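You operate a simulated robot arm through the tools that you are given. There is no shell and no other tool. Be economical: measure what you need, move in short steps, check, and stop when the job is done.

The job below is to be done with a simulated robot arm. You get a single attempt, and the scene is never put back.

TASK
Set up the patcher from the job card and run it empty.
Fine: switch it on, set heat and dwell as on the card, push the empty slide in; one run; the three blocks by the patcher stay.

It is judged by the outcome, as a careful person would: the job done as asked, and still so three seconds after it is handed in. It fails if anything else is knocked over, pushed out of place, dropped, spilled or broken.

THE ROBOT
A 6-joint arm with a two-finger parallel gripper, fixed in place. Base frame: the origin is at the foot of the arm, x ahead of it, y to its left, z up; the work surface is at about z = 0.802. Readings come in m, rad, newtons and seconds.
With the tool pointing down near the work surface it reaches from about 0.26 to 0.68 m from the base axis. Its first joint turns from -1.152 to 1.152 rad. Payload 2.9 kg.
The TCP is the grasp point between the finger pads, 0.03 m short of the fingertips. In the tool frame z runs along the fingers and y along their closing line. Largest opening 0.11 m; finger width 0.02, thickness 0.01; the body of the gripper, 0.048 by 0.112 m, starts 0.055 m behind the TCP.
Orientation is that of the tool frame in the base frame, as [roll, pitch, yaw] about the fixed x, y, z axes, in that order (R = Rz(yaw) Ry(pitch) Rx(roll)). With the fingers straight down and closing along the base's y, the tool's x points along the base's -x, its y along +y and its z along -z.

THE INTERFACE
- The arm moves only by the tool drive_tool. Its argument "commands" is a list of rows, each a list of 3 entries, a list of its own where there are three numbers: the opening, from 0 (shut) to 1 (fully open), then the shift along the base's x, y, z in units of 400 mm (1.0 is 400 mm), then the turn, a rotation vector about the base's x, y, z in units of 60 degrees (1.0 is 60 degrees). In form: [[gripper, [dx, dy, dz], [rx, ry, rz]], ...]. A call has 1 to 20 rows; each row is the pose to reach, as a shift and turn from the pose commanded when the call began. A call with a number of a shift or a turn outside -1 to 1 is refused whole. Each row takes 0.2 s and may step no farther than 0.05 m and 0.15 rad from the row before; otherwise, or with a gripper value out of range, the whole call is refused. Where a pose cannot be reached the arm comes as near as it can. A force on the tool above 60 N (or 10 N above the force at the start of the call, whichever is more), or a blocked arm, ends the call early, and 0.2 s more pass. Each finger travels about 0.108 m/s and halts on what it meets, pressing with about 44 N; the grip force reading is that of the motor and also rises with nothing between the fingers. The clock runs only during rows and for 0.2 s after the last one: add rows that repeat a pose to give the fingers time. It gives the time, the measured TCP pose, the force on the tool (base axes), the opening and the grip force at its end, in the units of the frame above (readings bear some noise).
- Cameras (640 x 400 px; columns grow to the right, rows downward): "scene" is fixed at [0.0663, 0.4205, 1.397]; the picture's right is [-0.86, -0.51, 0.00], its down [-0.22, 0.37, -0.90] and it looks along [0.46, -0.78, -0.43] (base axes); focal length 312 px, centre (320, 200). "wrist" rides on the gripper at [-0.036, 0, -0.057] in the tool frame; the picture's right is [0.00, -1.00, 0.00], its down [0.97, 0.00, -0.24] and it looks along [0.24, 0.00, 0.97] (tool axes); focal length 218 px, centre (320, 200). There is no depth. A picture from a camera that has moved, and an enlarged one, comes with that camera's place and axes in the base frame and with its lens.
- camera(camera): a new picture of that camera. It takes no simulated time.
- enlarge(camera, box): a new picture of the part [left, top, right, bottom] of that camera's present view, enlarged. It takes no simulated time.
- sign_off(): hands the job in; it is judged then, once.

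Go step by step. Nothing tells you positions but the pictures and the camera data: compare them with the known pose of the tool, close in by small moves and look again before you grip or let go. The budget is 120 turns and 64 pictures, counting those below and the enlarged ones. Unless the task says otherwise, let go and move clear before handing in, and close with one line.

The tools are called after "Emit:" as name(argument=value, ...) on one line, values as JSON. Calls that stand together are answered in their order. drive_tool: Moves the arm, as the interface text tells. Its arguments: {"type":"object","properties":{"commands":{"type":"array"}},"required":["commands"]} The other tools are called the same way: camera (camera) takes a picture; enlarge (camera, box) takes an enlarged picture of a part of a camera's view; sign_off () hands the job in.

At the start:

```text
t: 0.0
eef_pos: [0.4107, -0.1558, 1.0669]
ee_rot: [-3.141, 0.0, -3.141]
contact_force: [-0.1, 0.6, -0.3]
width: 0.1103
grasp_force: 0.1
```

scene: 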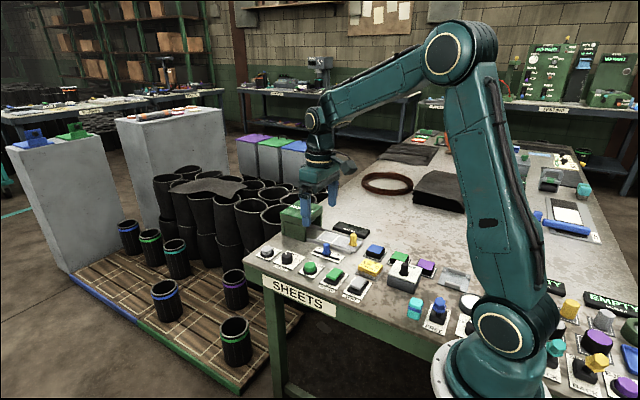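
wrist: 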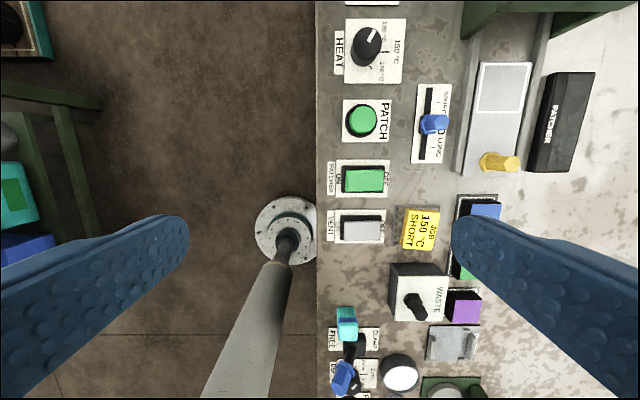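

I see the patcher panel at the table's edge below the gripper, with a yellow card reading "JOB 150 °C SHORT". I'll enlarge both views before moving.

Emit:
enlarge(camera="wrist", box=[310, 0, 630, 200])

Emit:
enlarge(camera="scene", box=[240, 180, 480, 330])

Emit:
enlarge(camera="wrist", box=[310, 150, 550, 300])

```text
2.00 times, centred on (470, 100) of wrist
camera zoom: at [0.4469, -0.1554, 1.1243], right [0.0, -1.0, 0.0], down [-0.97, 0.0, 0.24], along [-0.24, 0.0, -0.97], focal length 436 px, centre (20, 400)
```

zoom: 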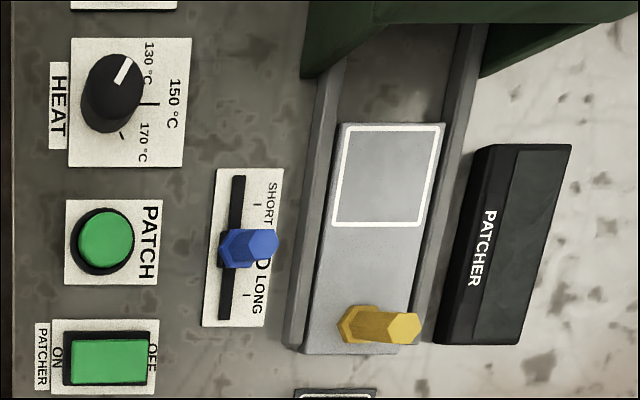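

```text
2.67 times, centred on (360, 255) of scene
camera zoom: at [0.0663, 0.4205, 1.397], right [-0.86, -0.51, 0.0], down [-0.22, 0.37, -0.9], along [0.46, -0.78, -0.43], focal length 832 px, centre (213, 53)
```

zoom: 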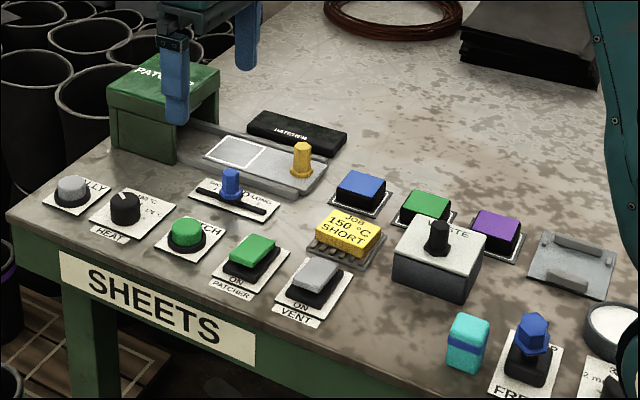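

```text
2.67 times, centred on (430, 225) of wrist
camera zoom: at [0.4469, -0.1554, 1.1243], right [0.0, -1.0, 0.0], down [-0.97, 0.0, 0.24], along [-0.24, 0.0, -0.97], focal length 582 px, centre (27, 133)
```

zoom: 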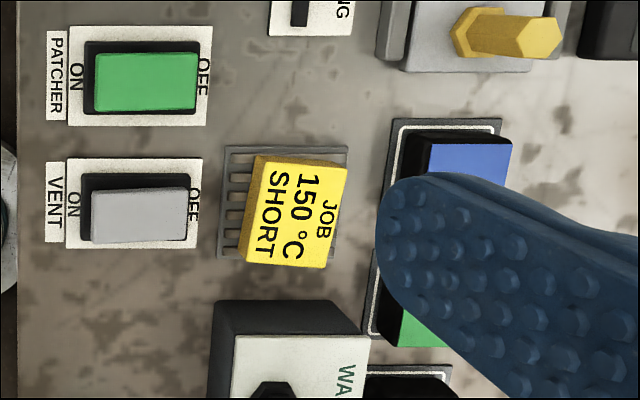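

The card asks for 150 °C and SHORT. The heat knob points near 130, the dwell slider sits between its marks, and the patcher rocker's state isn't clear yet. I'll move closer over the panel for a better look.

Emit:
drive_tool(commands=[[1, [0.08, -0.05, -0.05], [0, 0, 0]], [1, [0.16, -0.1, -0.1], [0, 0, 0]], [1, [0.24, -0.15, -0.15], [0, 0, 0]], [1, [0.3, -0.2, -0.19], [0, 0, 0]], [1, [0.3, -0.2, -0.19], [0, 0, 0]]])

Emit:
camera(camera="wrist")

Emit:
enlarge(camera="scene", box=[240, 200, 400, 300])

```text
t: 1.2
eef_pos: [0.531, -0.2367, 0.991]
ee_rot: [-3.142, -0.001, -3.141]
contact_force: [-0.1, -0.1, 0.8]
width: 0.1098
grasp_force: 0.1
```

```text
58 pictures are left
camera wrist: at [0.5664, -0.2366, 1.0486], right [0.0, -1.0, 0.0], down [-0.97, 0.0, 0.24], along [-0.24, 0.0, -0.97], focal length 218 px, centre (320, 200)
```

wrist: 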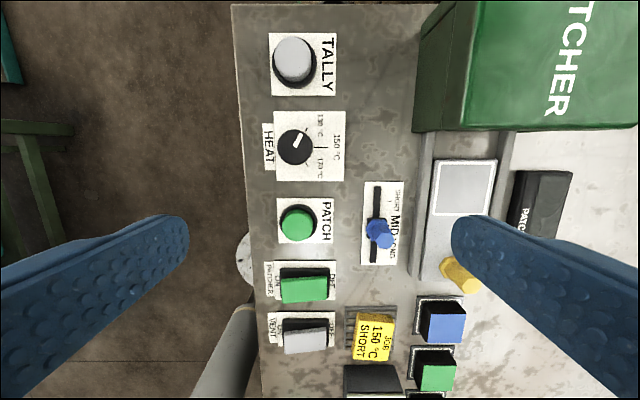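

```text
4.00 times, centred on (320, 250) of scene
camera zoom: at [0.0663, 0.4205, 1.397], right [-0.86, -0.51, 0.0], down [-0.22, 0.37, -0.9], along [0.46, -0.78, -0.43], focal length 1248 px, centre (320, 0)
```

zoom: 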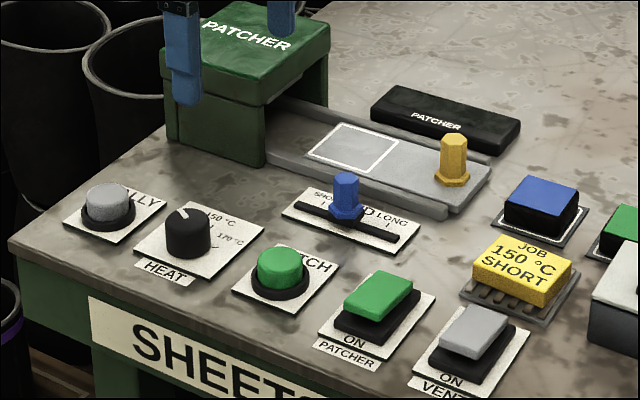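

Emit:
enlarge(camera="wrist", box=[240, 90, 400, 190])

Emit:
enlarge(camera="wrist", box=[250, 190, 410, 290])

Emit:
enlarge(camera="wrist", box=[230, 250, 390, 350])

```text
4.00 times, centred on (320, 140) of wrist
camera zoom: at [0.5664, -0.2366, 1.0486], right [0.0, -1.0, 0.0], down [-0.97, 0.0, 0.24], along [-0.24, 0.0, -0.97], focal length 873 px, centre (320, 440)
```

zoom: 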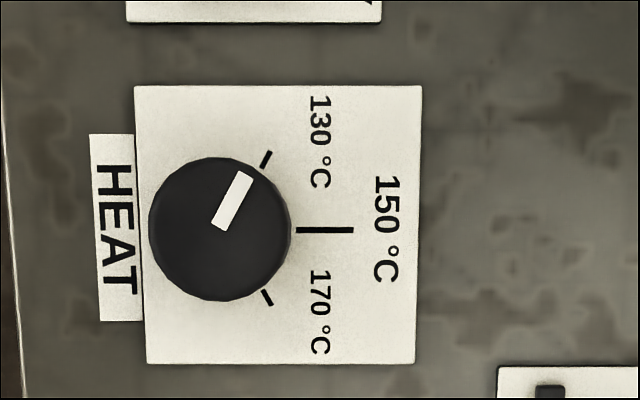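

```text
4.00 times, centred on (330, 240) of wrist
camera zoom: at [0.5664, -0.2366, 1.0486], right [0.0, -1.0, 0.0], down [-0.97, 0.0, 0.24], along [-0.24, 0.0, -0.97], focal length 873 px, centre (280, 40)
```

zoom: 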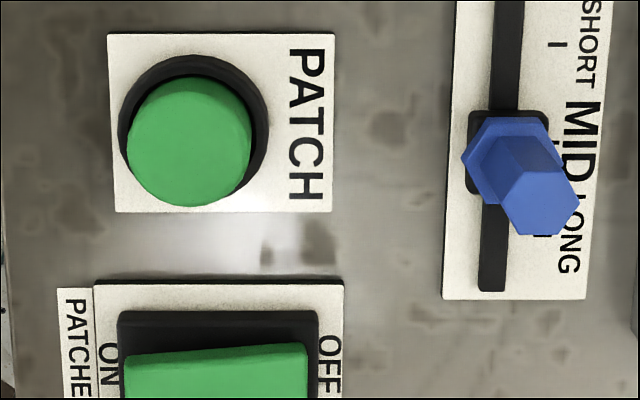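

```text
4.00 times, centred on (310, 300) of wrist
camera zoom: at [0.5664, -0.2366, 1.0486], right [0.0, -1.0, 0.0], down [-0.97, 0.0, 0.24], along [-0.24, 0.0, -0.97], focal length 873 px, centre (360, -200)
```

zoom: 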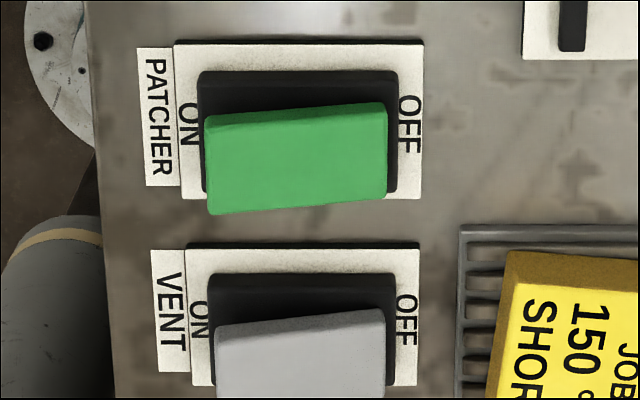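

The rocker's ON side is raised, so the patcher is off. The knob pointer is on 130 and the slider on MID, so heat needs about -60° and the slider moves to SHORT (+x). I'll go above the rocker's ON end with the fingers shut.

Emit:
drive_tool(commands=[[0, [-0.09, 0.02, -0.05], [0, 0, 0]], [0, [-0.18, 0.04, -0.1], [0, 0, 0]], [0, [-0.27, 0.06, -0.15], [0, 0, 0]], [0, [-0.325, 0.082, -0.2], [0, 0, 0]], [0, [-0.325, 0.082, -0.22], [0, 0, 0]], [0, [-0.325, 0.082, -0.22], [0, 0, 0]]])

Emit:
camera(camera="wrist")

Emit:
enlarge(camera="scene", box=[260, 200, 420, 300])

```text
t: 2.6
eef_pos: [0.4013, -0.2009, 0.9021]
ee_rot: [3.14, 0.0, 3.141]
contact_force: [0.0, 0.1, 1.1]
width: 0.0
grasp_force: 37.4
```

```text
53 pictures are left
camera wrist: at [0.4367, -0.2021, 0.9601], right [0.0, -1.0, 0.0], down [-0.97, 0.0, 0.24], along [-0.24, 0.0, -0.97], focal length 218 px, centre (320, 200)
```

wrist: 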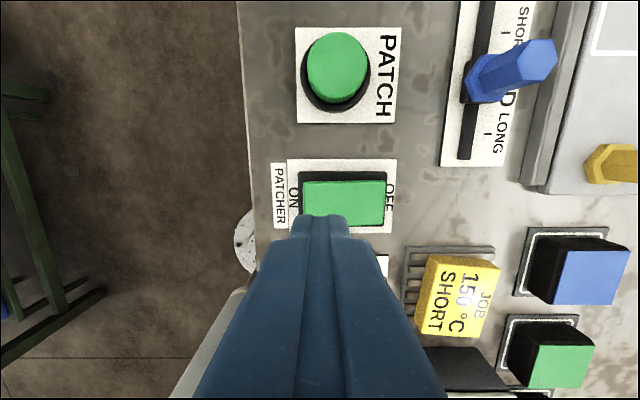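

```text
4.00 times, centred on (340, 250) of scene
camera zoom: at [0.0663, 0.4205, 1.397], right [-0.86, -0.51, 0.0], down [-0.22, 0.37, -0.9], along [0.46, -0.78, -0.43], focal length 1248 px, centre (240, 0)
```

zoom: 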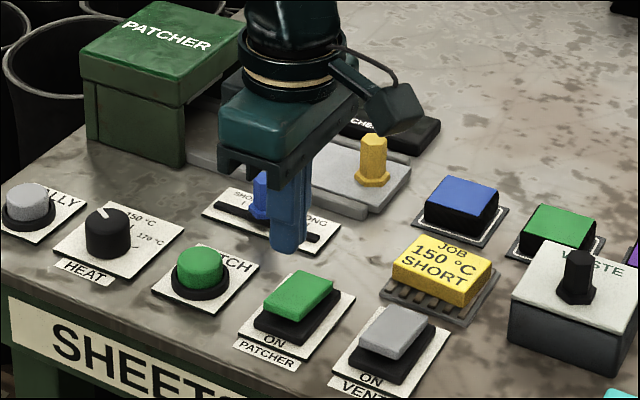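

The shut fingers sit above the ON end of the rocker at about (0.402, -0.201). I'll lower them in small steps to press it.

Emit:
drive_tool(commands=[[0, [0, 0, -0.03], [0, 0, 0]], [0, [0, 0, -0.06], [0, 0, 0]], [0, [0, 0, -0.08], [0, 0, 0]], [0, [0, 0, -0.1], [0, 0, 0]], [0, [0, 0, -0.11], [0, 0, 0]], [0, [0, 0, -0.12], [0, 0, 0]]])

Emit:
enlarge(camera="scene", box=[260, 200, 420, 300])

```text
t: 4.0
eef_pos: [0.4015, -0.2034, 0.8536]
ee_rot: [3.14, 0.001, -3.141]
contact_force: [0.9, 0.1, -0.3]
width: 0.0
grasp_force: 37.5
```

```text
4.00 times, centred on (340, 250) of scene
camera zoom: at [0.0663, 0.4205, 1.397], right [-0.86, -0.51, 0.0], down [-0.22, 0.37, -0.9], along [0.46, -0.78, -0.43], focal length 1248 px, centre (240, 0)
```

zoom: 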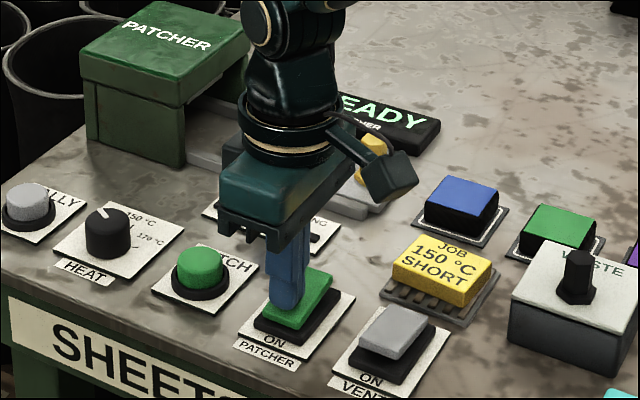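

The display now reads READY, so the patcher is on. I'll lift off, open the fingers and move over the HEAT knob.

Emit:
drive_tool(commands=[[0, [0, 0, 0.1], [0, 0, 0]], [0.3, [0.05, 0, 0.18], [0, 0, 0]], [0.7, [0.16, -0.01, 0.18], [0, 0, 0]], [0.7, [0.27, -0.02, 0.18], [0, 0, 0]], [0.7, [0.36, -0.021, 0.18], [0, 0, 0]], [0.7, [0.409, -0.021, 0.18], [0, 0, 0]], [0.7, [0.409, -0.021, 0.18], [0, 0, 0]]])

Emit:
camera(camera="wrist")

```text
t: 5.6
eef_pos: [0.5641, -0.2141, 0.9295]
ee_rot: [-3.141, 0.0, -3.139]
contact_force: [0.4, -0.3, -0.1]
width: 0.0769
grasp_force: 0.2
```

```text
50 pictures are left
camera wrist: at [0.5996, -0.2132, 0.9866], right [0.0, -1.0, 0.0], down [-0.97, 0.0, 0.24], along [-0.24, 0.0, -0.97], focal length 218 px, centre (320, 200)
```

wrist: 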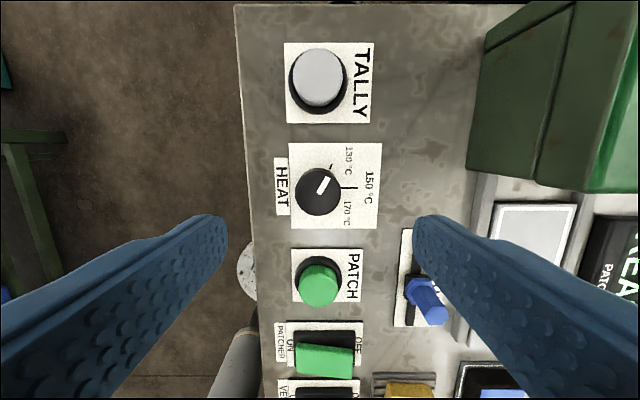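

The knob is centred under the fingers at about (0.566, -0.212). I'll lower the open fingers around it.

Emit:
drive_tool(commands=[[0.7, [0.003, 0.002, -0.08], [0, 0, 0]], [0.7, [0.003, 0.002, -0.15], [0, 0, 0]], [0.7, [0.003, 0.002, -0.19], [0, 0, 0]], [0.7, [0.003, 0.002, -0.213], [0, 0, 0]], [0.7, [0.003, 0.002, -0.213], [0, 0, 0]]])

Emit:
enlarge(camera="scene", box=[220, 190, 380, 290])

Emit:
camera(camera="wrist")

```text
t: 6.8
eef_pos: [0.5663, -0.2107, 0.8423]
ee_rot: [-3.141, -0.001, 3.141]
contact_force: [-0.4, -0.2, 0.2]
width: 0.0772
grasp_force: 0.0
```

```text
4.00 times, centred on (300, 240) of scene
camera zoom: at [0.0663, 0.4205, 1.397], right [-0.86, -0.51, 0.0], down [-0.22, 0.37, -0.9], along [0.46, -0.78, -0.43], focal length 1248 px, centre (400, 40)
```

zoom: 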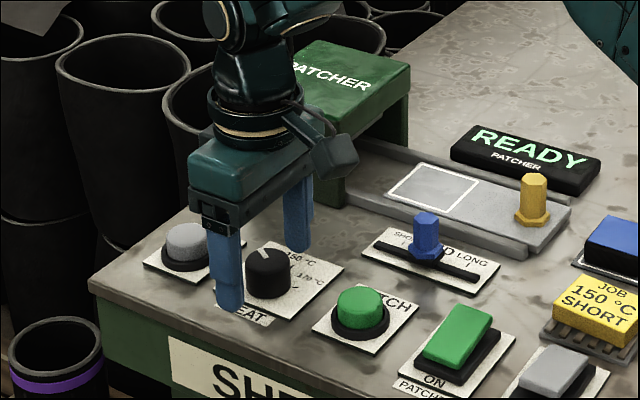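

```text
48 pictures are left
camera wrist: at [0.602, -0.2103, 0.9003], right [0.0, -1.0, 0.0], down [-0.97, 0.0, 0.24], along [-0.24, 0.0, -0.97], focal length 218 px, centre (320, 200)
```

wrist: 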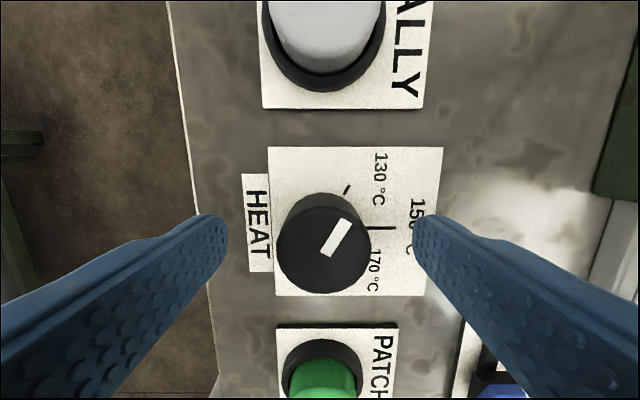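

The fingers straddle the knob symmetrically with clearance. I'll grip it and check the width before turning.

Emit:
drive_tool(commands=[[0, [0, 0, 0], [0, 0, 0]], [0, [0, 0, 0], [0, 0, 0]], [0, [0, 0, 0], [0, 0, 0]]])

```text
t: 7.6
eef_pos: [0.5667, -0.2125, 0.8412]
ee_rot: [-3.141, -0.001, 3.141]
contact_force: [1.1, -10.4, -4.4]
width: 0.0344
grasp_force: 44.8
```

The fingers hold the knob, 34 mm wide. I'll turn it clockwise by about 58° toward 150.

Emit:
drive_tool(commands=[[0, [0, 0, 0], [0, 0, -0.12]], [0, [0, 0, 0], [0, 0, -0.24]], [0, [0, 0, 0], [0, 0, -0.36]], [0, [0, 0, 0], [0, 0, -0.48]], [0, [0, 0, 0], [0, 0, -0.6]], [0, [0, 0, 0], [0, 0, -0.72]], [0, [0, 0, 0], [0, 0, -0.84]], [0, [0, 0, 0], [0, 0, -0.96]], [0, [0, 0, 0], [0, 0, -1.0]], [0, [0, 0, 0], [0, 0, -1.0]]])

Emit:
enlarge(camera="scene", box=[240, 220, 340, 282])

Emit:
camera(camera="wrist")

```text
t: 9.8
eef_pos: [0.5662, -0.2131, 0.8431]
ee_rot: [3.141, 0.002, 2.088]
contact_force: [-7.2, -22.1, 12.6]
width: 0.0342
grasp_force: 45.0
```

```text
6.40 times, centred on (290, 251) of scene
camera zoom: at [0.0659, 0.4201, 1.3972], right [-0.86, -0.51, 0.0], down [-0.22, 0.37, -0.9], along [0.46, -0.77, -0.43], focal length 1997 px, centre (512, -126)
```

zoom: 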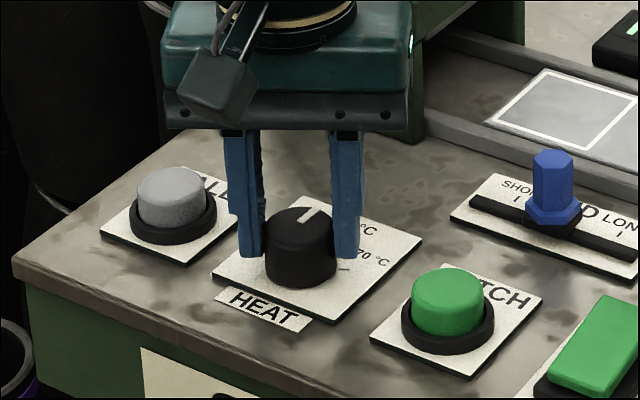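

```text
46 pictures are left
camera wrist: at [0.583, -0.2436, 0.9003], right [-0.87, -0.49, 0.0], down [-0.48, 0.84, 0.24], along [-0.12, 0.21, -0.97], focal length 218 px, centre (320, 200)
```

wrist: 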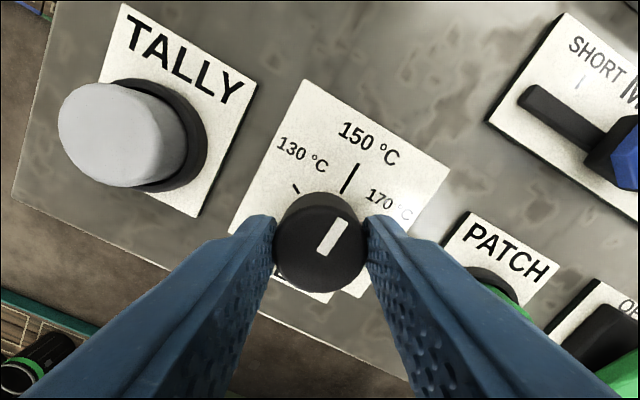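

The pointer lines up with the 150 °C tick. I'll release a little, lift straight up, and check it.

Emit:
drive_tool(commands=[[0.5, [0, 0, 0], [0, 0, 0]], [0.5, [0, 0, 0], [0, 0, 0]], [0.5, [0, 0, 0.06], [0, 0, 0]], [0.5, [0, 0, 0.15], [0, 0, 0]], [0.5, [0, 0, 0.22], [0, 0, 0.1]], [0.5, [0, 0, 0.22], [0, 0, 0.22]], [0.5, [0, 0, 0.22], [0, 0, 0.34]], [0.5, [0, 0, 0.22], [0, 0, 0.46]], [0.5, [0, 0, 0.22], [0, 0, 0.58]], [0.5, [0, 0, 0.22], [0, 0, 0.7]], [0.5, [0, 0, 0.22], [0, 0, 0.82]], [0.5, [0, 0, 0.22], [0, 0, 0.94]], [0.5, [0, 0, 0.22], [0, 0, 1.0]], [0.5, [0, 0, 0.22], [0, 0, 1.0]]])

Emit:
camera(camera="wrist")

Emit:
enlarge(camera="wrist", box=[260, 130, 420, 230])

```text
t: 12.8
eef_pos: [0.5664, -0.2105, 0.9295]
ee_rot: [-3.141, -0.002, -3.14]
contact_force: [0.5, -0.1, 0.0]
width: 0.055
grasp_force: 0.0
```

```text
45 pictures are left
camera wrist: at [0.6022, -0.2101, 0.9869], right [0.0, -1.0, 0.0], down [-0.97, 0.0, 0.24], along [-0.24, 0.0, -0.97], focal length 218 px, centre (320, 200)
```

wrist: 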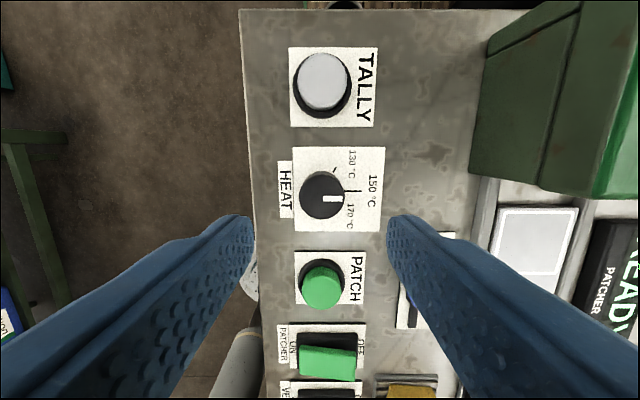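

```text
4.00 times, centred on (340, 180) of wrist
camera zoom: at [0.6022, -0.2101, 0.9869], right [0.0, -1.0, 0.0], down [-0.97, 0.0, 0.24], along [-0.24, 0.0, -0.97], focal length 873 px, centre (240, 280)
```

zoom: 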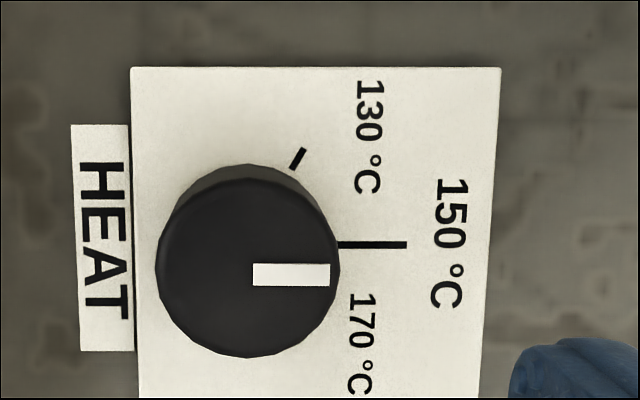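

Heat is set to 150. Next is the dwell slider at about (0.474, -0.302), so I'll move above it for a closer look.

Emit:
drive_tool(commands=[[0.5, [-0.08, -0.08, 0], [0, 0, 0]], [0.5, [-0.16, -0.16, 0], [0, 0, 0]], [0.5, [-0.231, -0.228, 0], [0, 0, 0]], [0.5, [-0.231, -0.228, 0], [0, 0, 0]]])

Emit:
camera(camera="wrist")

Emit:
enlarge(camera="scene", box=[260, 190, 420, 290])

```text
t: 13.8
eef_pos: [0.4752, -0.3034, 0.9314]
ee_rot: [3.142, -0.001, 3.14]
contact_force: [0.8, -0.3, -0.1]
width: 0.055
grasp_force: 0.2
```

```text
43 pictures are left
camera wrist: at [0.5103, -0.3026, 0.9887], right [0.0, -1.0, 0.0], down [-0.97, 0.0, 0.24], along [-0.24, 0.0, -0.97], focal length 218 px, centre (320, 200)
```

wrist: 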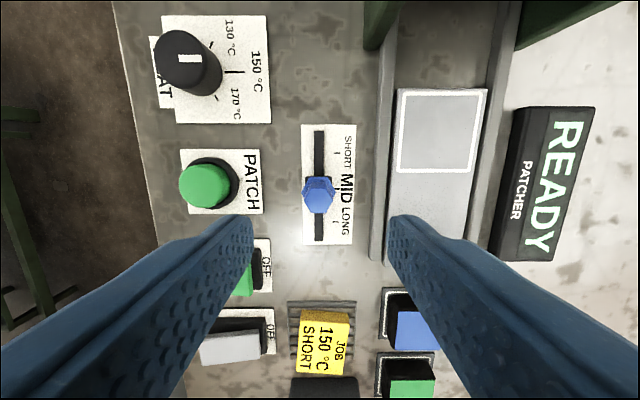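

```text
4.00 times, centred on (340, 240) of scene
camera zoom: at [0.0663, 0.4205, 1.397], right [-0.86, -0.51, 0.0], down [-0.22, 0.37, -0.9], along [0.46, -0.78, -0.43], focal length 1248 px, centre (240, 40)
```

zoom: 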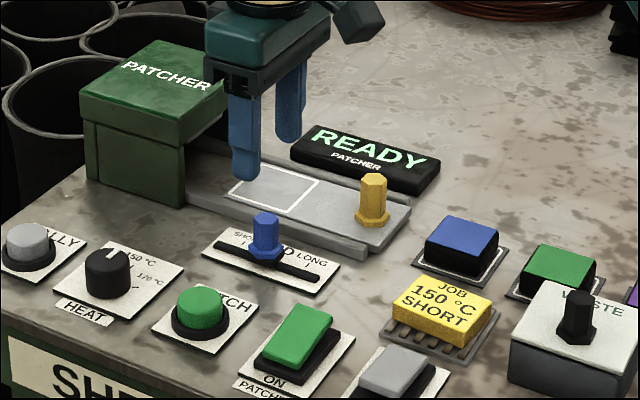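

The slider knob is at about (0.476, -0.302), and the SHORT tick is about 30 mm further in +x. I'll lower slightly narrowed fingers around the knob and close them.

Emit:
drive_tool(commands=[[0.42, [0.003, 0.002, -0.06], [0, 0, 0]], [0.42, [0.003, 0.002, -0.12], [0, 0, 0]], [0.42, [0.003, 0.002, -0.17], [0, 0, 0]], [0.42, [0.003, 0.002, -0.195], [0, 0, 0]], [0.42, [0.003, 0.002, -0.195], [0, 0, 0]]])

Emit:
enlarge(camera="scene", box=[260, 190, 420, 290])

```text
t: 15.0
eef_pos: [0.4746, -0.3016, 0.8534]
ee_rot: [3.141, -0.001, 3.139]
contact_force: [0.1, -0.7, -0.3]
width: 0.0463
grasp_force: 0.2
```

```text
4.00 times, centred on (340, 240) of scene
camera zoom: at [0.0663, 0.4205, 1.397], right [-0.86, -0.51, 0.0], down [-0.22, 0.37, -0.9], along [0.46, -0.78, -0.43], focal length 1248 px, centre (240, 40)
```

zoom: 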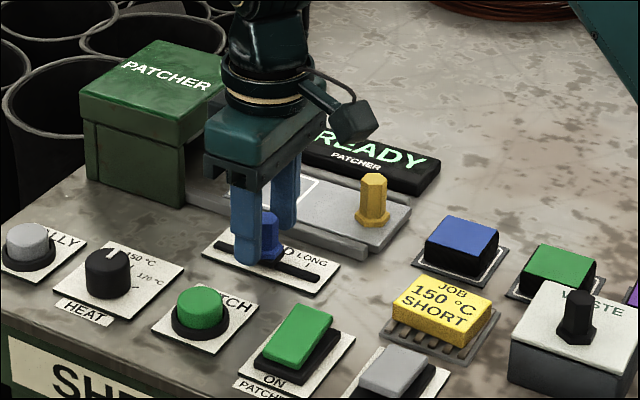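

The fingers are on either side of the slider knob. I'll grip it and slide it 29 mm toward SHORT.

Emit:
drive_tool(commands=[[0, [0, 0, 0], [0, 0, 0]], [0, [0, 0, 0], [0, 0, 0]], [0, [0.02, 0, 0], [0, 0, 0]], [0, [0.04, 0, 0], [0, 0, 0]], [0, [0.06, 0, 0], [0, 0, 0]], [0, [0.073, 0, 0], [0, 0, 0]], [0, [0.073, 0, 0], [0, 0, 0]]])

Emit:
camera(camera="wrist")

```text
t: 16.6
eef_pos: [0.5049, -0.3018, 0.8526]
ee_rot: [-3.14, 0.004, 3.141]
contact_force: [-0.4, -6.4, 12.1]
width: 0.0195
grasp_force: 45.0
```

```text
40 pictures are left
camera wrist: at [0.5401, -0.3015, 0.9101], right [0.0, -1.0, 0.0], down [-0.97, 0.0, 0.24], along [-0.24, 0.0, -0.97], focal length 218 px, centre (320, 200)
```

wrist: 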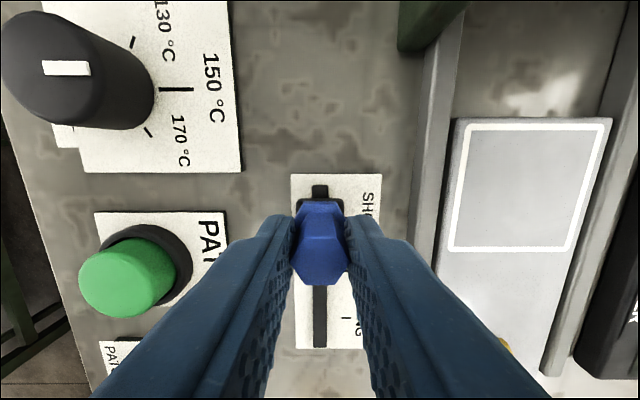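

The slider followed to about SHORT. I'll release it, lift, and check.

Emit:
drive_tool(commands=[[0.4, [0, 0, 0], [0, 0, 0]], [0.4, [0, 0, 0], [0, 0, 0]], [0.4, [0, 0, 0.08], [0, 0, 0]], [0.4, [0, 0, 0.18], [0, 0, 0]], [0.4, [-0.05, 0, 0.25], [0, 0, 0]], [0.4, [-0.1, 0, 0.25], [0, 0, 0]], [0.4, [-0.1, 0, 0.25], [0, 0, 0]]])

Emit:
camera(camera="wrist")

Emit:
enlarge(camera="scene", box=[260, 190, 420, 290])

```text
t: 18.2
eef_pos: [0.4644, -0.3009, 0.9512]
ee_rot: [-3.141, -0.001, 3.141]
contact_force: [0.2, 0.2, -0.4]
width: 0.0439
grasp_force: 0.0
```

```text
39 pictures are left
camera wrist: at [0.4994, -0.3002, 1.0086], right [0.0, -1.0, 0.0], down [-0.97, 0.0, 0.24], along [-0.24, 0.0, -0.97], focal length 218 px, centre (320, 200)
```

wrist: 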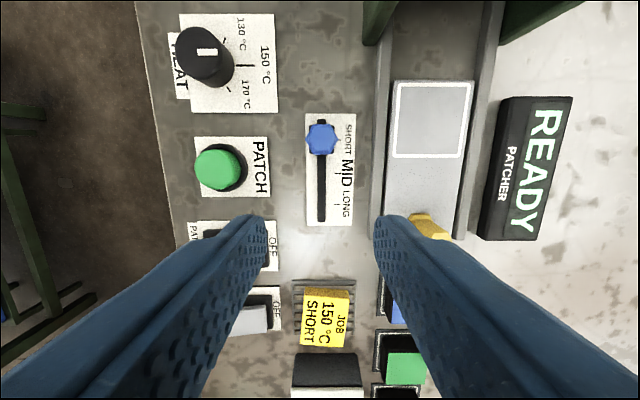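

```text
4.00 times, centred on (340, 240) of scene
camera zoom: at [0.0663, 0.4205, 1.397], right [-0.86, -0.51, 0.0], down [-0.22, 0.37, -0.9], along [0.46, -0.78, -0.43], focal length 1248 px, centre (240, 40)
```

zoom: 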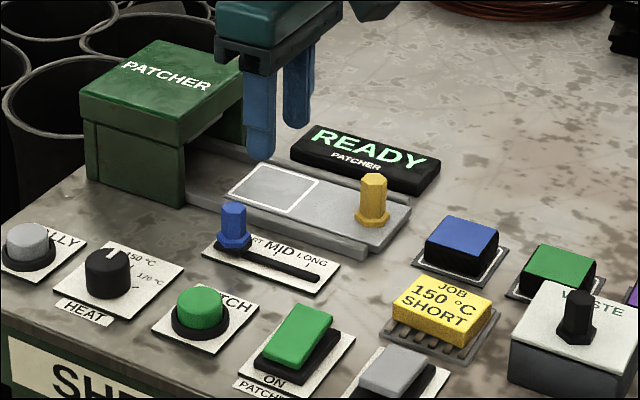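

Dwell is at SHORT and the display says READY. Next I'll go above the slide's yellow handle, estimated at (0.426, -0.387).

Emit:
drive_tool(commands=[[0.5, [-0.05, -0.1, 0], [0, 0, 0]], [0.5, [-0.096, -0.214, 0], [0, 0, 0]], [0.5, [-0.096, -0.214, 0], [0, 0, 0]]])

Emit:
camera(camera="wrist")

Emit:
enlarge(camera="scene", box=[260, 190, 420, 290])

```text
t: 19.0
eef_pos: [0.4238, -0.3855, 0.9484]
ee_rot: [3.141, 0.001, 3.141]
contact_force: [0.3, -0.1, 1.0]
width: 0.0551
grasp_force: 0.0
```

```text
37 pictures are left
camera wrist: at [0.4599, -0.3851, 1.0061], right [0.0, -1.0, 0.0], down [-0.97, 0.0, 0.24], along [-0.24, 0.0, -0.97], focal length 218 px, centre (320, 200)
```

wrist: 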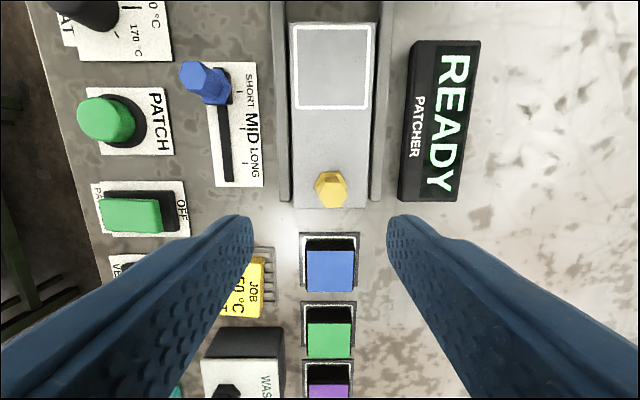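

```text
4.00 times, centred on (340, 240) of scene
camera zoom: at [0.0663, 0.4205, 1.397], right [-0.86, -0.51, 0.0], down [-0.22, 0.37, -0.9], along [0.46, -0.78, -0.43], focal length 1248 px, centre (240, 40)
```

zoom: 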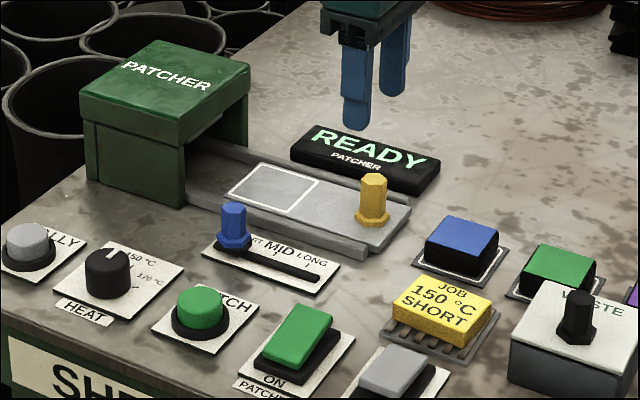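

The handle top is at about (0.430, -0.392). I'll lower to it and grip it high enough to keep the gripper body above the patcher's lid.

Emit:
drive_tool(commands=[[0.5, [0.015, -0.016, -0.06], [0, 0, 0]], [0.5, [0.015, -0.016, -0.12], [0, 0, 0]], [0.5, [0.015, -0.016, -0.18], [0, 0, 0]], [0.5, [0.015, -0.016, -0.208], [0, 0, 0]], [0.5, [0.015, -0.016, -0.208], [0, 0, 0]]])

Emit:
enlarge(camera="scene", box=[260, 170, 420, 270])

Emit:
camera(camera="wrist")

```text
t: 20.2
eef_pos: [0.4303, -0.394, 0.8673]
ee_rot: [-3.14, 0.0, -3.141]
contact_force: [0.8, -0.3, -0.2]
width: 0.0551
grasp_force: 0.0
```

```text
4.00 times, centred on (340, 220) of scene
camera zoom: at [0.0663, 0.4205, 1.397], right [-0.86, -0.51, 0.0], down [-0.22, 0.37, -0.9], along [0.46, -0.78, -0.43], focal length 1248 px, centre (240, 120)
```

zoom: 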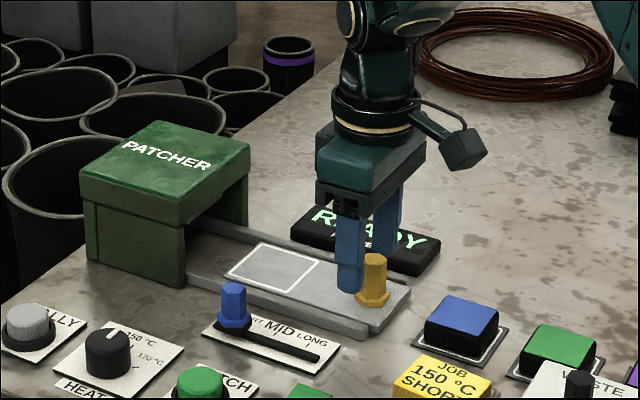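

```text
34 pictures are left
camera wrist: at [0.4654, -0.392, 0.9241], right [0.0, -1.0, 0.0], down [-0.97, 0.0, 0.24], along [-0.24, 0.0, -0.97], focal length 218 px, centre (320, 200)
```

wrist: 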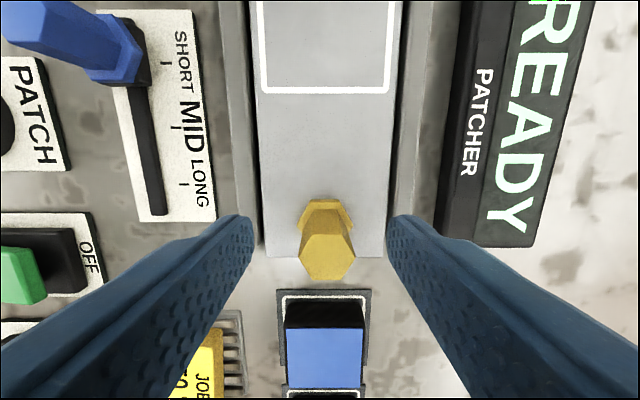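

The handle sits between the fingers and the slide is empty. I'll grip it and push in 80 mm first.

Emit:
drive_tool(commands=[[0, [0, 0, 0], [0, 0, 0]], [0, [0, 0, 0], [0, 0, 0]], [0, [0.025, 0, 0], [0, 0, 0]], [0, [0.05, 0, 0], [0, 0, 0]], [0, [0.075, 0, 0], [0, 0, 0]], [0, [0.1, 0, 0], [0, 0, 0]], [0, [0.125, 0, 0], [0, 0, 0]], [0, [0.15, 0, 0], [0, 0, 0]], [0, [0.175, 0, 0], [0, 0, 0]], [0, [0.2, 0, 0], [0, 0, 0]]])

Emit:
enlarge(camera="scene", box=[260, 170, 420, 270])

Emit:
camera(camera="wrist")

```text
t: 22.4
eef_pos: [0.511, -0.3951, 0.8666]
ee_rot: [3.142, 0.002, 3.14]
contact_force: [-0.1, -25.7, -10.0]
width: 0.0213
grasp_force: 45.0
```

```text
4.00 times, centred on (340, 220) of scene
camera zoom: at [0.0664, 0.4198, 1.3973], right [-0.86, -0.51, 0.0], down [-0.22, 0.37, -0.9], along [0.46, -0.77, -0.43], focal length 1248 px, centre (240, 120)
```

zoom: 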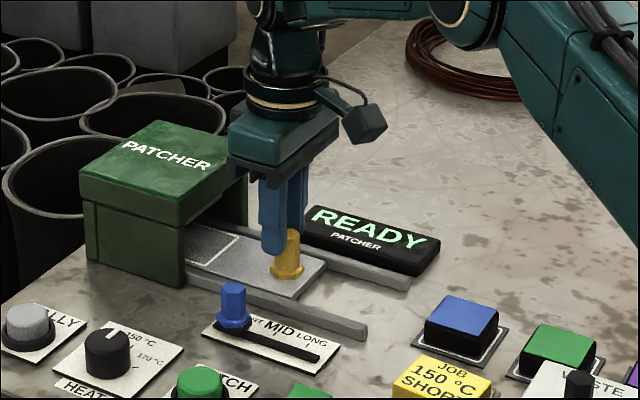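

```text
32 pictures are left
camera wrist: at [0.5469, -0.3946, 0.9245], right [0.0, -1.0, 0.0], down [-0.97, 0.0, 0.24], along [-0.24, 0.0, -0.97], focal length 218 px, centre (320, 200)
```

wrist: 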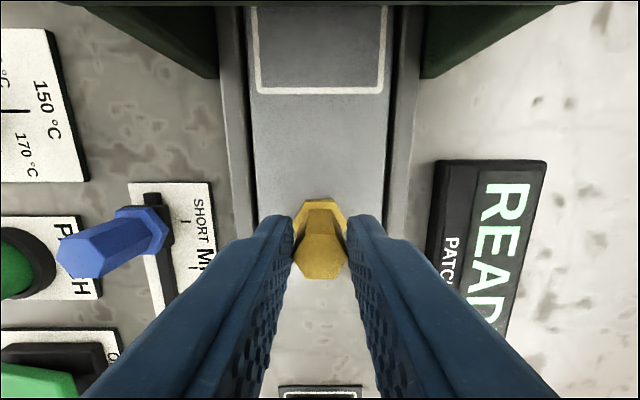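

The slide runs freely at +80 mm. There's a small sideways load that I'll ease by 1.5 mm, then push on to the stop and watch for contact.

Emit:
drive_tool(commands=[[0, [0.0, -0.004, 0], [0, 0, 0]], [0, [0.0125, -0.004, 0], [0, 0, 0]], [0, [0.025, -0.004, 0], [0, 0, 0]], [0, [0.0375, -0.004, 0], [0, 0, 0]], [0, [0.05, -0.004, 0], [0, 0, 0]]])

Emit:
enlarge(camera="scene", box=[260, 170, 420, 270])

Emit:
camera(camera="wrist")

```text
t: 23.6
eef_pos: [0.5297, -0.3956, 0.8673]
ee_rot: [3.138, -0.004, 3.14]
contact_force: [-13.0, -13.8, -11.3]
width: 0.0215
grasp_force: 45.4
```

```text
4.00 times, centred on (340, 220) of scene
camera zoom: at [0.0661, 0.4201, 1.3972], right [-0.86, -0.51, 0.0], down [-0.22, 0.37, -0.9], along [0.46, -0.77, -0.43], focal length 1248 px, centre (240, 120)
```

zoom: 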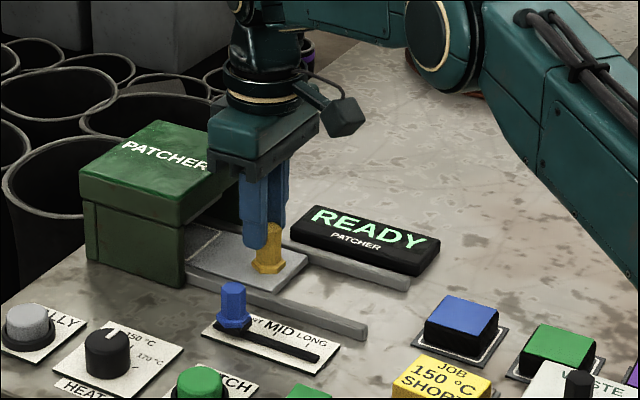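

```text
30 pictures are left
camera wrist: at [0.5659, -0.3948, 0.9244], right [0.0, -1.0, 0.0], down [-0.97, 0.0, 0.24], along [-0.24, 0.0, -0.97], focal length 218 px, centre (320, 200)
```

wrist: 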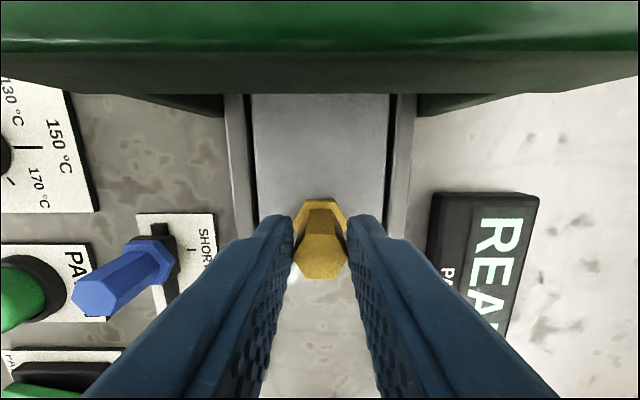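

There's now a -13 N reaction along x, probably the end stop at about 100 mm of travel. I'll nudge a few millimetres more to confirm.

Emit:
drive_tool(commands=[[0, [0.005, 0, 0], [0, 0, 0]], [0, [0.01, 0, 0], [0, 0, 0]], [0, [0.015, 0, 0], [0, 0, 0]], [0, [0.015, 0, 0], [0, 0, 0]]])

Emit:
camera(camera="wrist")

```text
t: 24.6
eef_pos: [0.5343, -0.3947, 0.8673]
ee_rot: [3.133, -0.009, 3.137]
contact_force: [-38.9, -3.2, -5.4]
width: 0.0213
grasp_force: 45.1
```

```text
29 pictures are left
camera wrist: at [0.5702, -0.3953, 0.9246], right [-0.01, -1.0, -0.01], down [-0.97, 0.0, 0.25], along [-0.25, 0.01, -0.97], focal length 218 px, centre (320, 200)
```

wrist: 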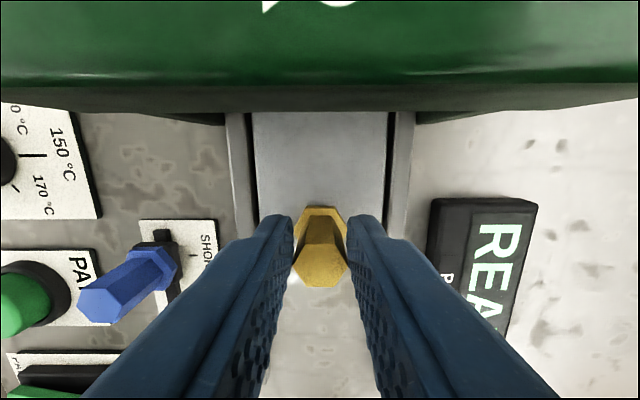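

The force rose to 39 N and the handle slipped slightly back in the fingers, so the slide is at its stop. I'll ease off, release, lift and check the display.

Emit:
drive_tool(commands=[[0, [-0.012, 0, 0], [0, 0, 0]], [0.4, [-0.012, 0, 0], [0, 0, 0]], [0.4, [-0.012, 0, 0], [0, 0, 0]], [0.4, [-0.012, 0, 0.06], [0, 0, 0]], [0.4, [-0.012, 0, 0.15], [0, 0, 0]], [0.4, [-0.05, 0.05, 0.22], [0, 0, 0]], [0.2, [-0.13, 0.12, 0.22], [0, 0, 0]], [0, [-0.2, 0.2, 0.22], [0, 0, 0]], [0, [-0.2, 0.2, 0.22], [0, 0, 0]]])

Emit:
enlarge(camera="scene", box=[240, 180, 432, 300])

Emit:
camera(camera="wrist")

```text
t: 26.6
eef_pos: [0.4547, -0.3161, 0.9545]
ee_rot: [3.141, 0.002, 3.142]
contact_force: [-0.2, 0.1, -0.1]
width: 0.0
grasp_force: 38.1
```

```text
3.33 times, centred on (336, 240) of scene
camera zoom: at [0.0663, 0.4205, 1.397], right [-0.86, -0.51, 0.0], down [-0.22, 0.37, -0.9], along [0.46, -0.78, -0.43], focal length 1040 px, centre (267, 67)
```

zoom: 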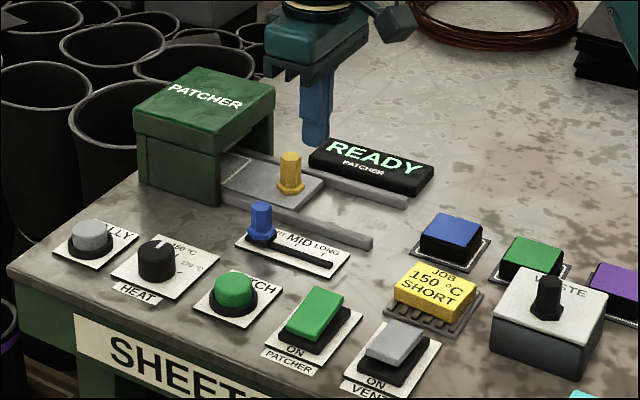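

```text
27 pictures are left
camera wrist: at [0.491, -0.3157, 1.012], right [0.0, -1.0, 0.0], down [-0.97, 0.0, 0.24], along [-0.24, 0.0, -0.97], focal length 218 px, centre (320, 200)
```

wrist: 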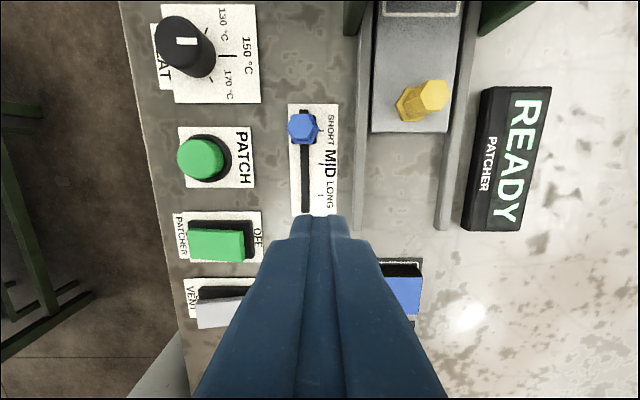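

The settings hold, the handle is at its stop, and the display still says READY, so PATCH starts the run. First I'll check with shut fingers from behind that the slide is fully home.

Emit:
drive_tool(commands=[[0, [0.035, -0.1, 0], [0, 0, 0]], [0, [0.076, -0.195, 0], [0, 0, 0]], [0, [0.076, -0.195, -0.08], [0, 0, 0]], [0, [0.076, -0.195, -0.16], [0, 0, 0]], [0, [0.076, -0.195, -0.228], [0, 0, 0]], [0, [0.1, -0.195, -0.228], [0, 0, 0]], [0, [0.12, -0.195, -0.228], [0, 0, 0]], [0, [0.13, -0.195, -0.228], [0, 0, 0]], [0, [0.14, -0.195, -0.228], [0, 0, 0]], [0, [0.15, -0.195, -0.228], [0, 0, 0]]])

Emit:
enlarge(camera="scene", box=[260, 170, 420, 270])

```text
t: 28.7
eef_pos: [0.5048, -0.3951, 0.8632]
ee_rot: [3.126, -0.023, 3.124]
contact_force: [-9.7, 0.7, 1.8]
width: 0.0002
grasp_force: 37.7
stopped in row 10: the force on the tool passed its limit (the readings are from after the stop); the commanded pose is now the measured one
```

```text
4.00 times, centred on (340, 220) of scene
camera zoom: at [0.066, 0.4206, 1.397], right [-0.86, -0.51, 0.0], down [-0.22, 0.37, -0.9], along [0.46, -0.78, -0.43], focal length 1248 px, centre (240, 120)
```

zoom: 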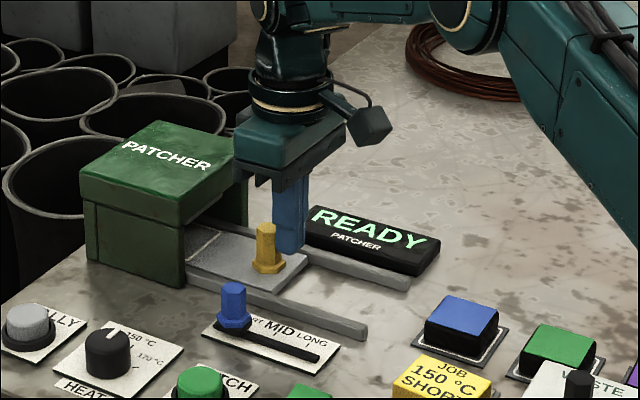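

The slide hits a rigid stop, so it is fully in. I'll back off, lift, and move above the green PATCH button at about (0.483, -0.213).

Emit:
drive_tool(commands=[[0, [-0.03, 0, 0], [0, 0, 0]], [0, [-0.04, 0, 0.08], [0, 0, 0]], [0, [-0.055, 0, 0.167], [0, 0, 0]], [0, [-0.055, 0.1, 0.167], [0, 0, 0]], [0, [-0.055, 0.2, 0.167], [0, 0, 0]], [0, [-0.055, 0.3, 0.167], [0, 0, 0]], [0, [-0.055, 0.4, 0.15], [0, 0, 0]], [0, [-0.055, 0.455, 0.1], [0, 0, 0]], [0, [-0.055, 0.455, 0.1], [0, 0, 0]]])

Emit:
camera(camera="wrist")

Emit:
enlarge(camera="scene", box=[240, 180, 432, 300])

```text
t: 30.7
eef_pos: [0.4855, -0.2115, 0.9058]
ee_rot: [3.13, -0.018, 3.126]
contact_force: [0.6, -0.3, 0.1]
width: 0.0
grasp_force: 38.2
```

```text
25 pictures are left
camera wrist: at [0.522, -0.2117, 0.9619], right [-0.01, -1.0, -0.01], down [-0.97, 0.01, 0.26], along [-0.26, 0.02, -0.97], focal length 218 px, centre (320, 200)
```

wrist: 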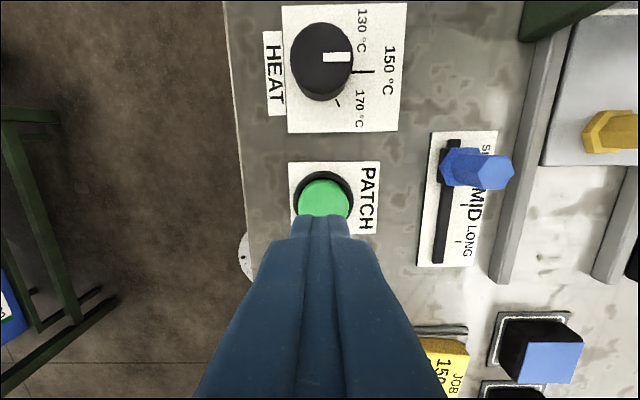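

```text
3.33 times, centred on (336, 240) of scene
camera zoom: at [0.0663, 0.4205, 1.397], right [-0.86, -0.51, 0.0], down [-0.22, 0.37, -0.9], along [0.46, -0.78, -0.43], focal length 1040 px, centre (267, 67)
```

zoom: 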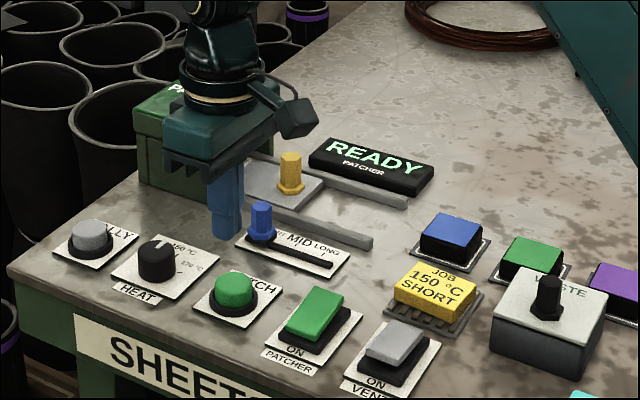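

The fingertips are over PATCH, about 45 mm above it. I'll press it once, steadily, and watch the display.

Emit:
drive_tool(commands=[[0, [0, 0, -0.05], [0, 0, 0]], [0, [0, 0, -0.09], [0, 0, 0]], [0, [0, 0, -0.11], [0, 0, 0]], [0, [0, 0, -0.12], [0, 0, 0]]])

Emit:
enlarge(camera="scene", box=[240, 180, 432, 300])

```text
t: 31.7
eef_pos: [0.4827, -0.2123, 0.8577]
ee_rot: [3.13, -0.018, 3.128]
contact_force: [0.7, 0.7, -0.5]
width: 0.0
grasp_force: 37.6
```

```text
3.33 times, centred on (336, 240) of scene
camera zoom: at [0.0663, 0.4205, 1.397], right [-0.86, -0.51, 0.0], down [-0.22, 0.37, -0.9], along [0.46, -0.78, -0.43], focal length 1040 px, centre (267, 67)
```

zoom: 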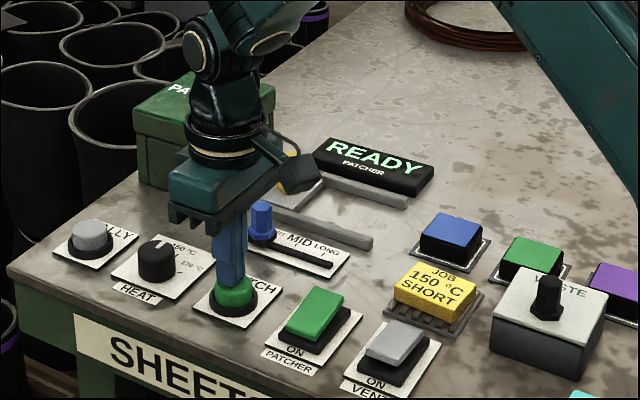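

The fingertips are just touching the button with no force yet. I'll press a few millimetres further.

Emit:
drive_tool(commands=[[0, [0, 0, -0.006], [0, 0, 0]], [0, [0, 0, -0.012], [0, 0, 0]], [0, [0, 0, -0.016], [0, 0, 0]]])

Emit:
enlarge(camera="scene", box=[240, 180, 432, 300])

```text
t: 32.5
eef_pos: [0.4841, -0.2125, 0.8496]
ee_rot: [3.131, -0.019, 3.128]
contact_force: [-5.9, 0.7, 14.3]
width: 0.0
grasp_force: 37.9
```

```text
3.33 times, centred on (336, 240) of scene
camera zoom: at [0.0659, 0.4206, 1.397], right [-0.86, -0.51, 0.0], down [-0.22, 0.37, -0.9], along [0.46, -0.78, -0.43], focal length 1040 px, centre (267, 67)
```

zoom: 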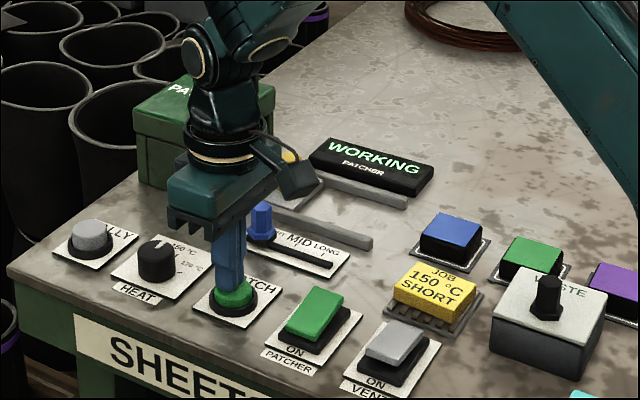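

The display reads WORKING, so the single run has started. I'll lift straight off and wait for it to finish.

Emit:
drive_tool(commands=[[0, [0, 0, 0.05], [0, 0, 0]], [0, [0, 0, 0.15], [0, 0, 0]], [0, [0, 0, 0.25], [0, 0, 0]], [0, [0, 0, 0.35], [0, 0, 0]], [0, [0, 0, 0.35], [0, 0, 0]], [0, [0, 0, 0.35], [0, 0, 0]], [0, [0, 0, 0.35], [0, 0, 0]], [0, [0, 0, 0.35], [0, 0, 0]], [0, [0, 0, 0.35], [0, 0, 0]], [0, [0, 0, 0.35], [0, 0, 0]], [0, [0, 0, 0.35], [0, 0, 0]], [0, [0, 0, 0.35], [0, 0, 0]], [0, [0, 0, 0.35], [0, 0, 0]], [0, [0, 0, 0.35], [0, 0, 0]], [0, [0, 0, 0.35], [0, 0, 0]], [0, [0, 0, 0.35], [0, 0, 0]]])

Emit:
enlarge(camera="scene", box=[240, 180, 432, 300])

```text
t: 35.9
eef_pos: [0.4829, -0.2147, 0.9865]
ee_rot: [3.128, -0.021, 3.128]
contact_force: [0.3, -0.2, -0.3]
width: 0.0
grasp_force: 37.7
```

```text
3.33 times, centred on (336, 240) of scene
camera zoom: at [0.0663, 0.4205, 1.397], right [-0.86, -0.51, 0.0], down [-0.22, 0.37, -0.9], along [0.46, -0.78, -0.43], focal length 1040 px, centre (267, 67)
```

zoom: 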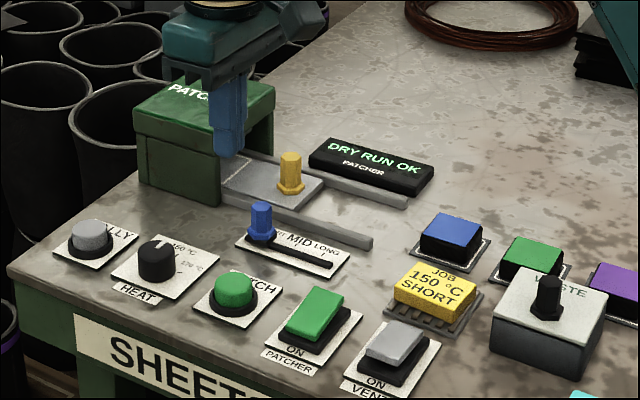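

The display reads DRY RUN OK. The three blocks are in place and the arm is clear, so I'm handing the job in.

Emit:
sign_off()

```text
The job is handed in.
```

The patcher is switched on and set to 150 °C and SHORT, with the empty slide pushed fully in. It ran once and the display read DRY RUN OK; the three blocks were not moved.
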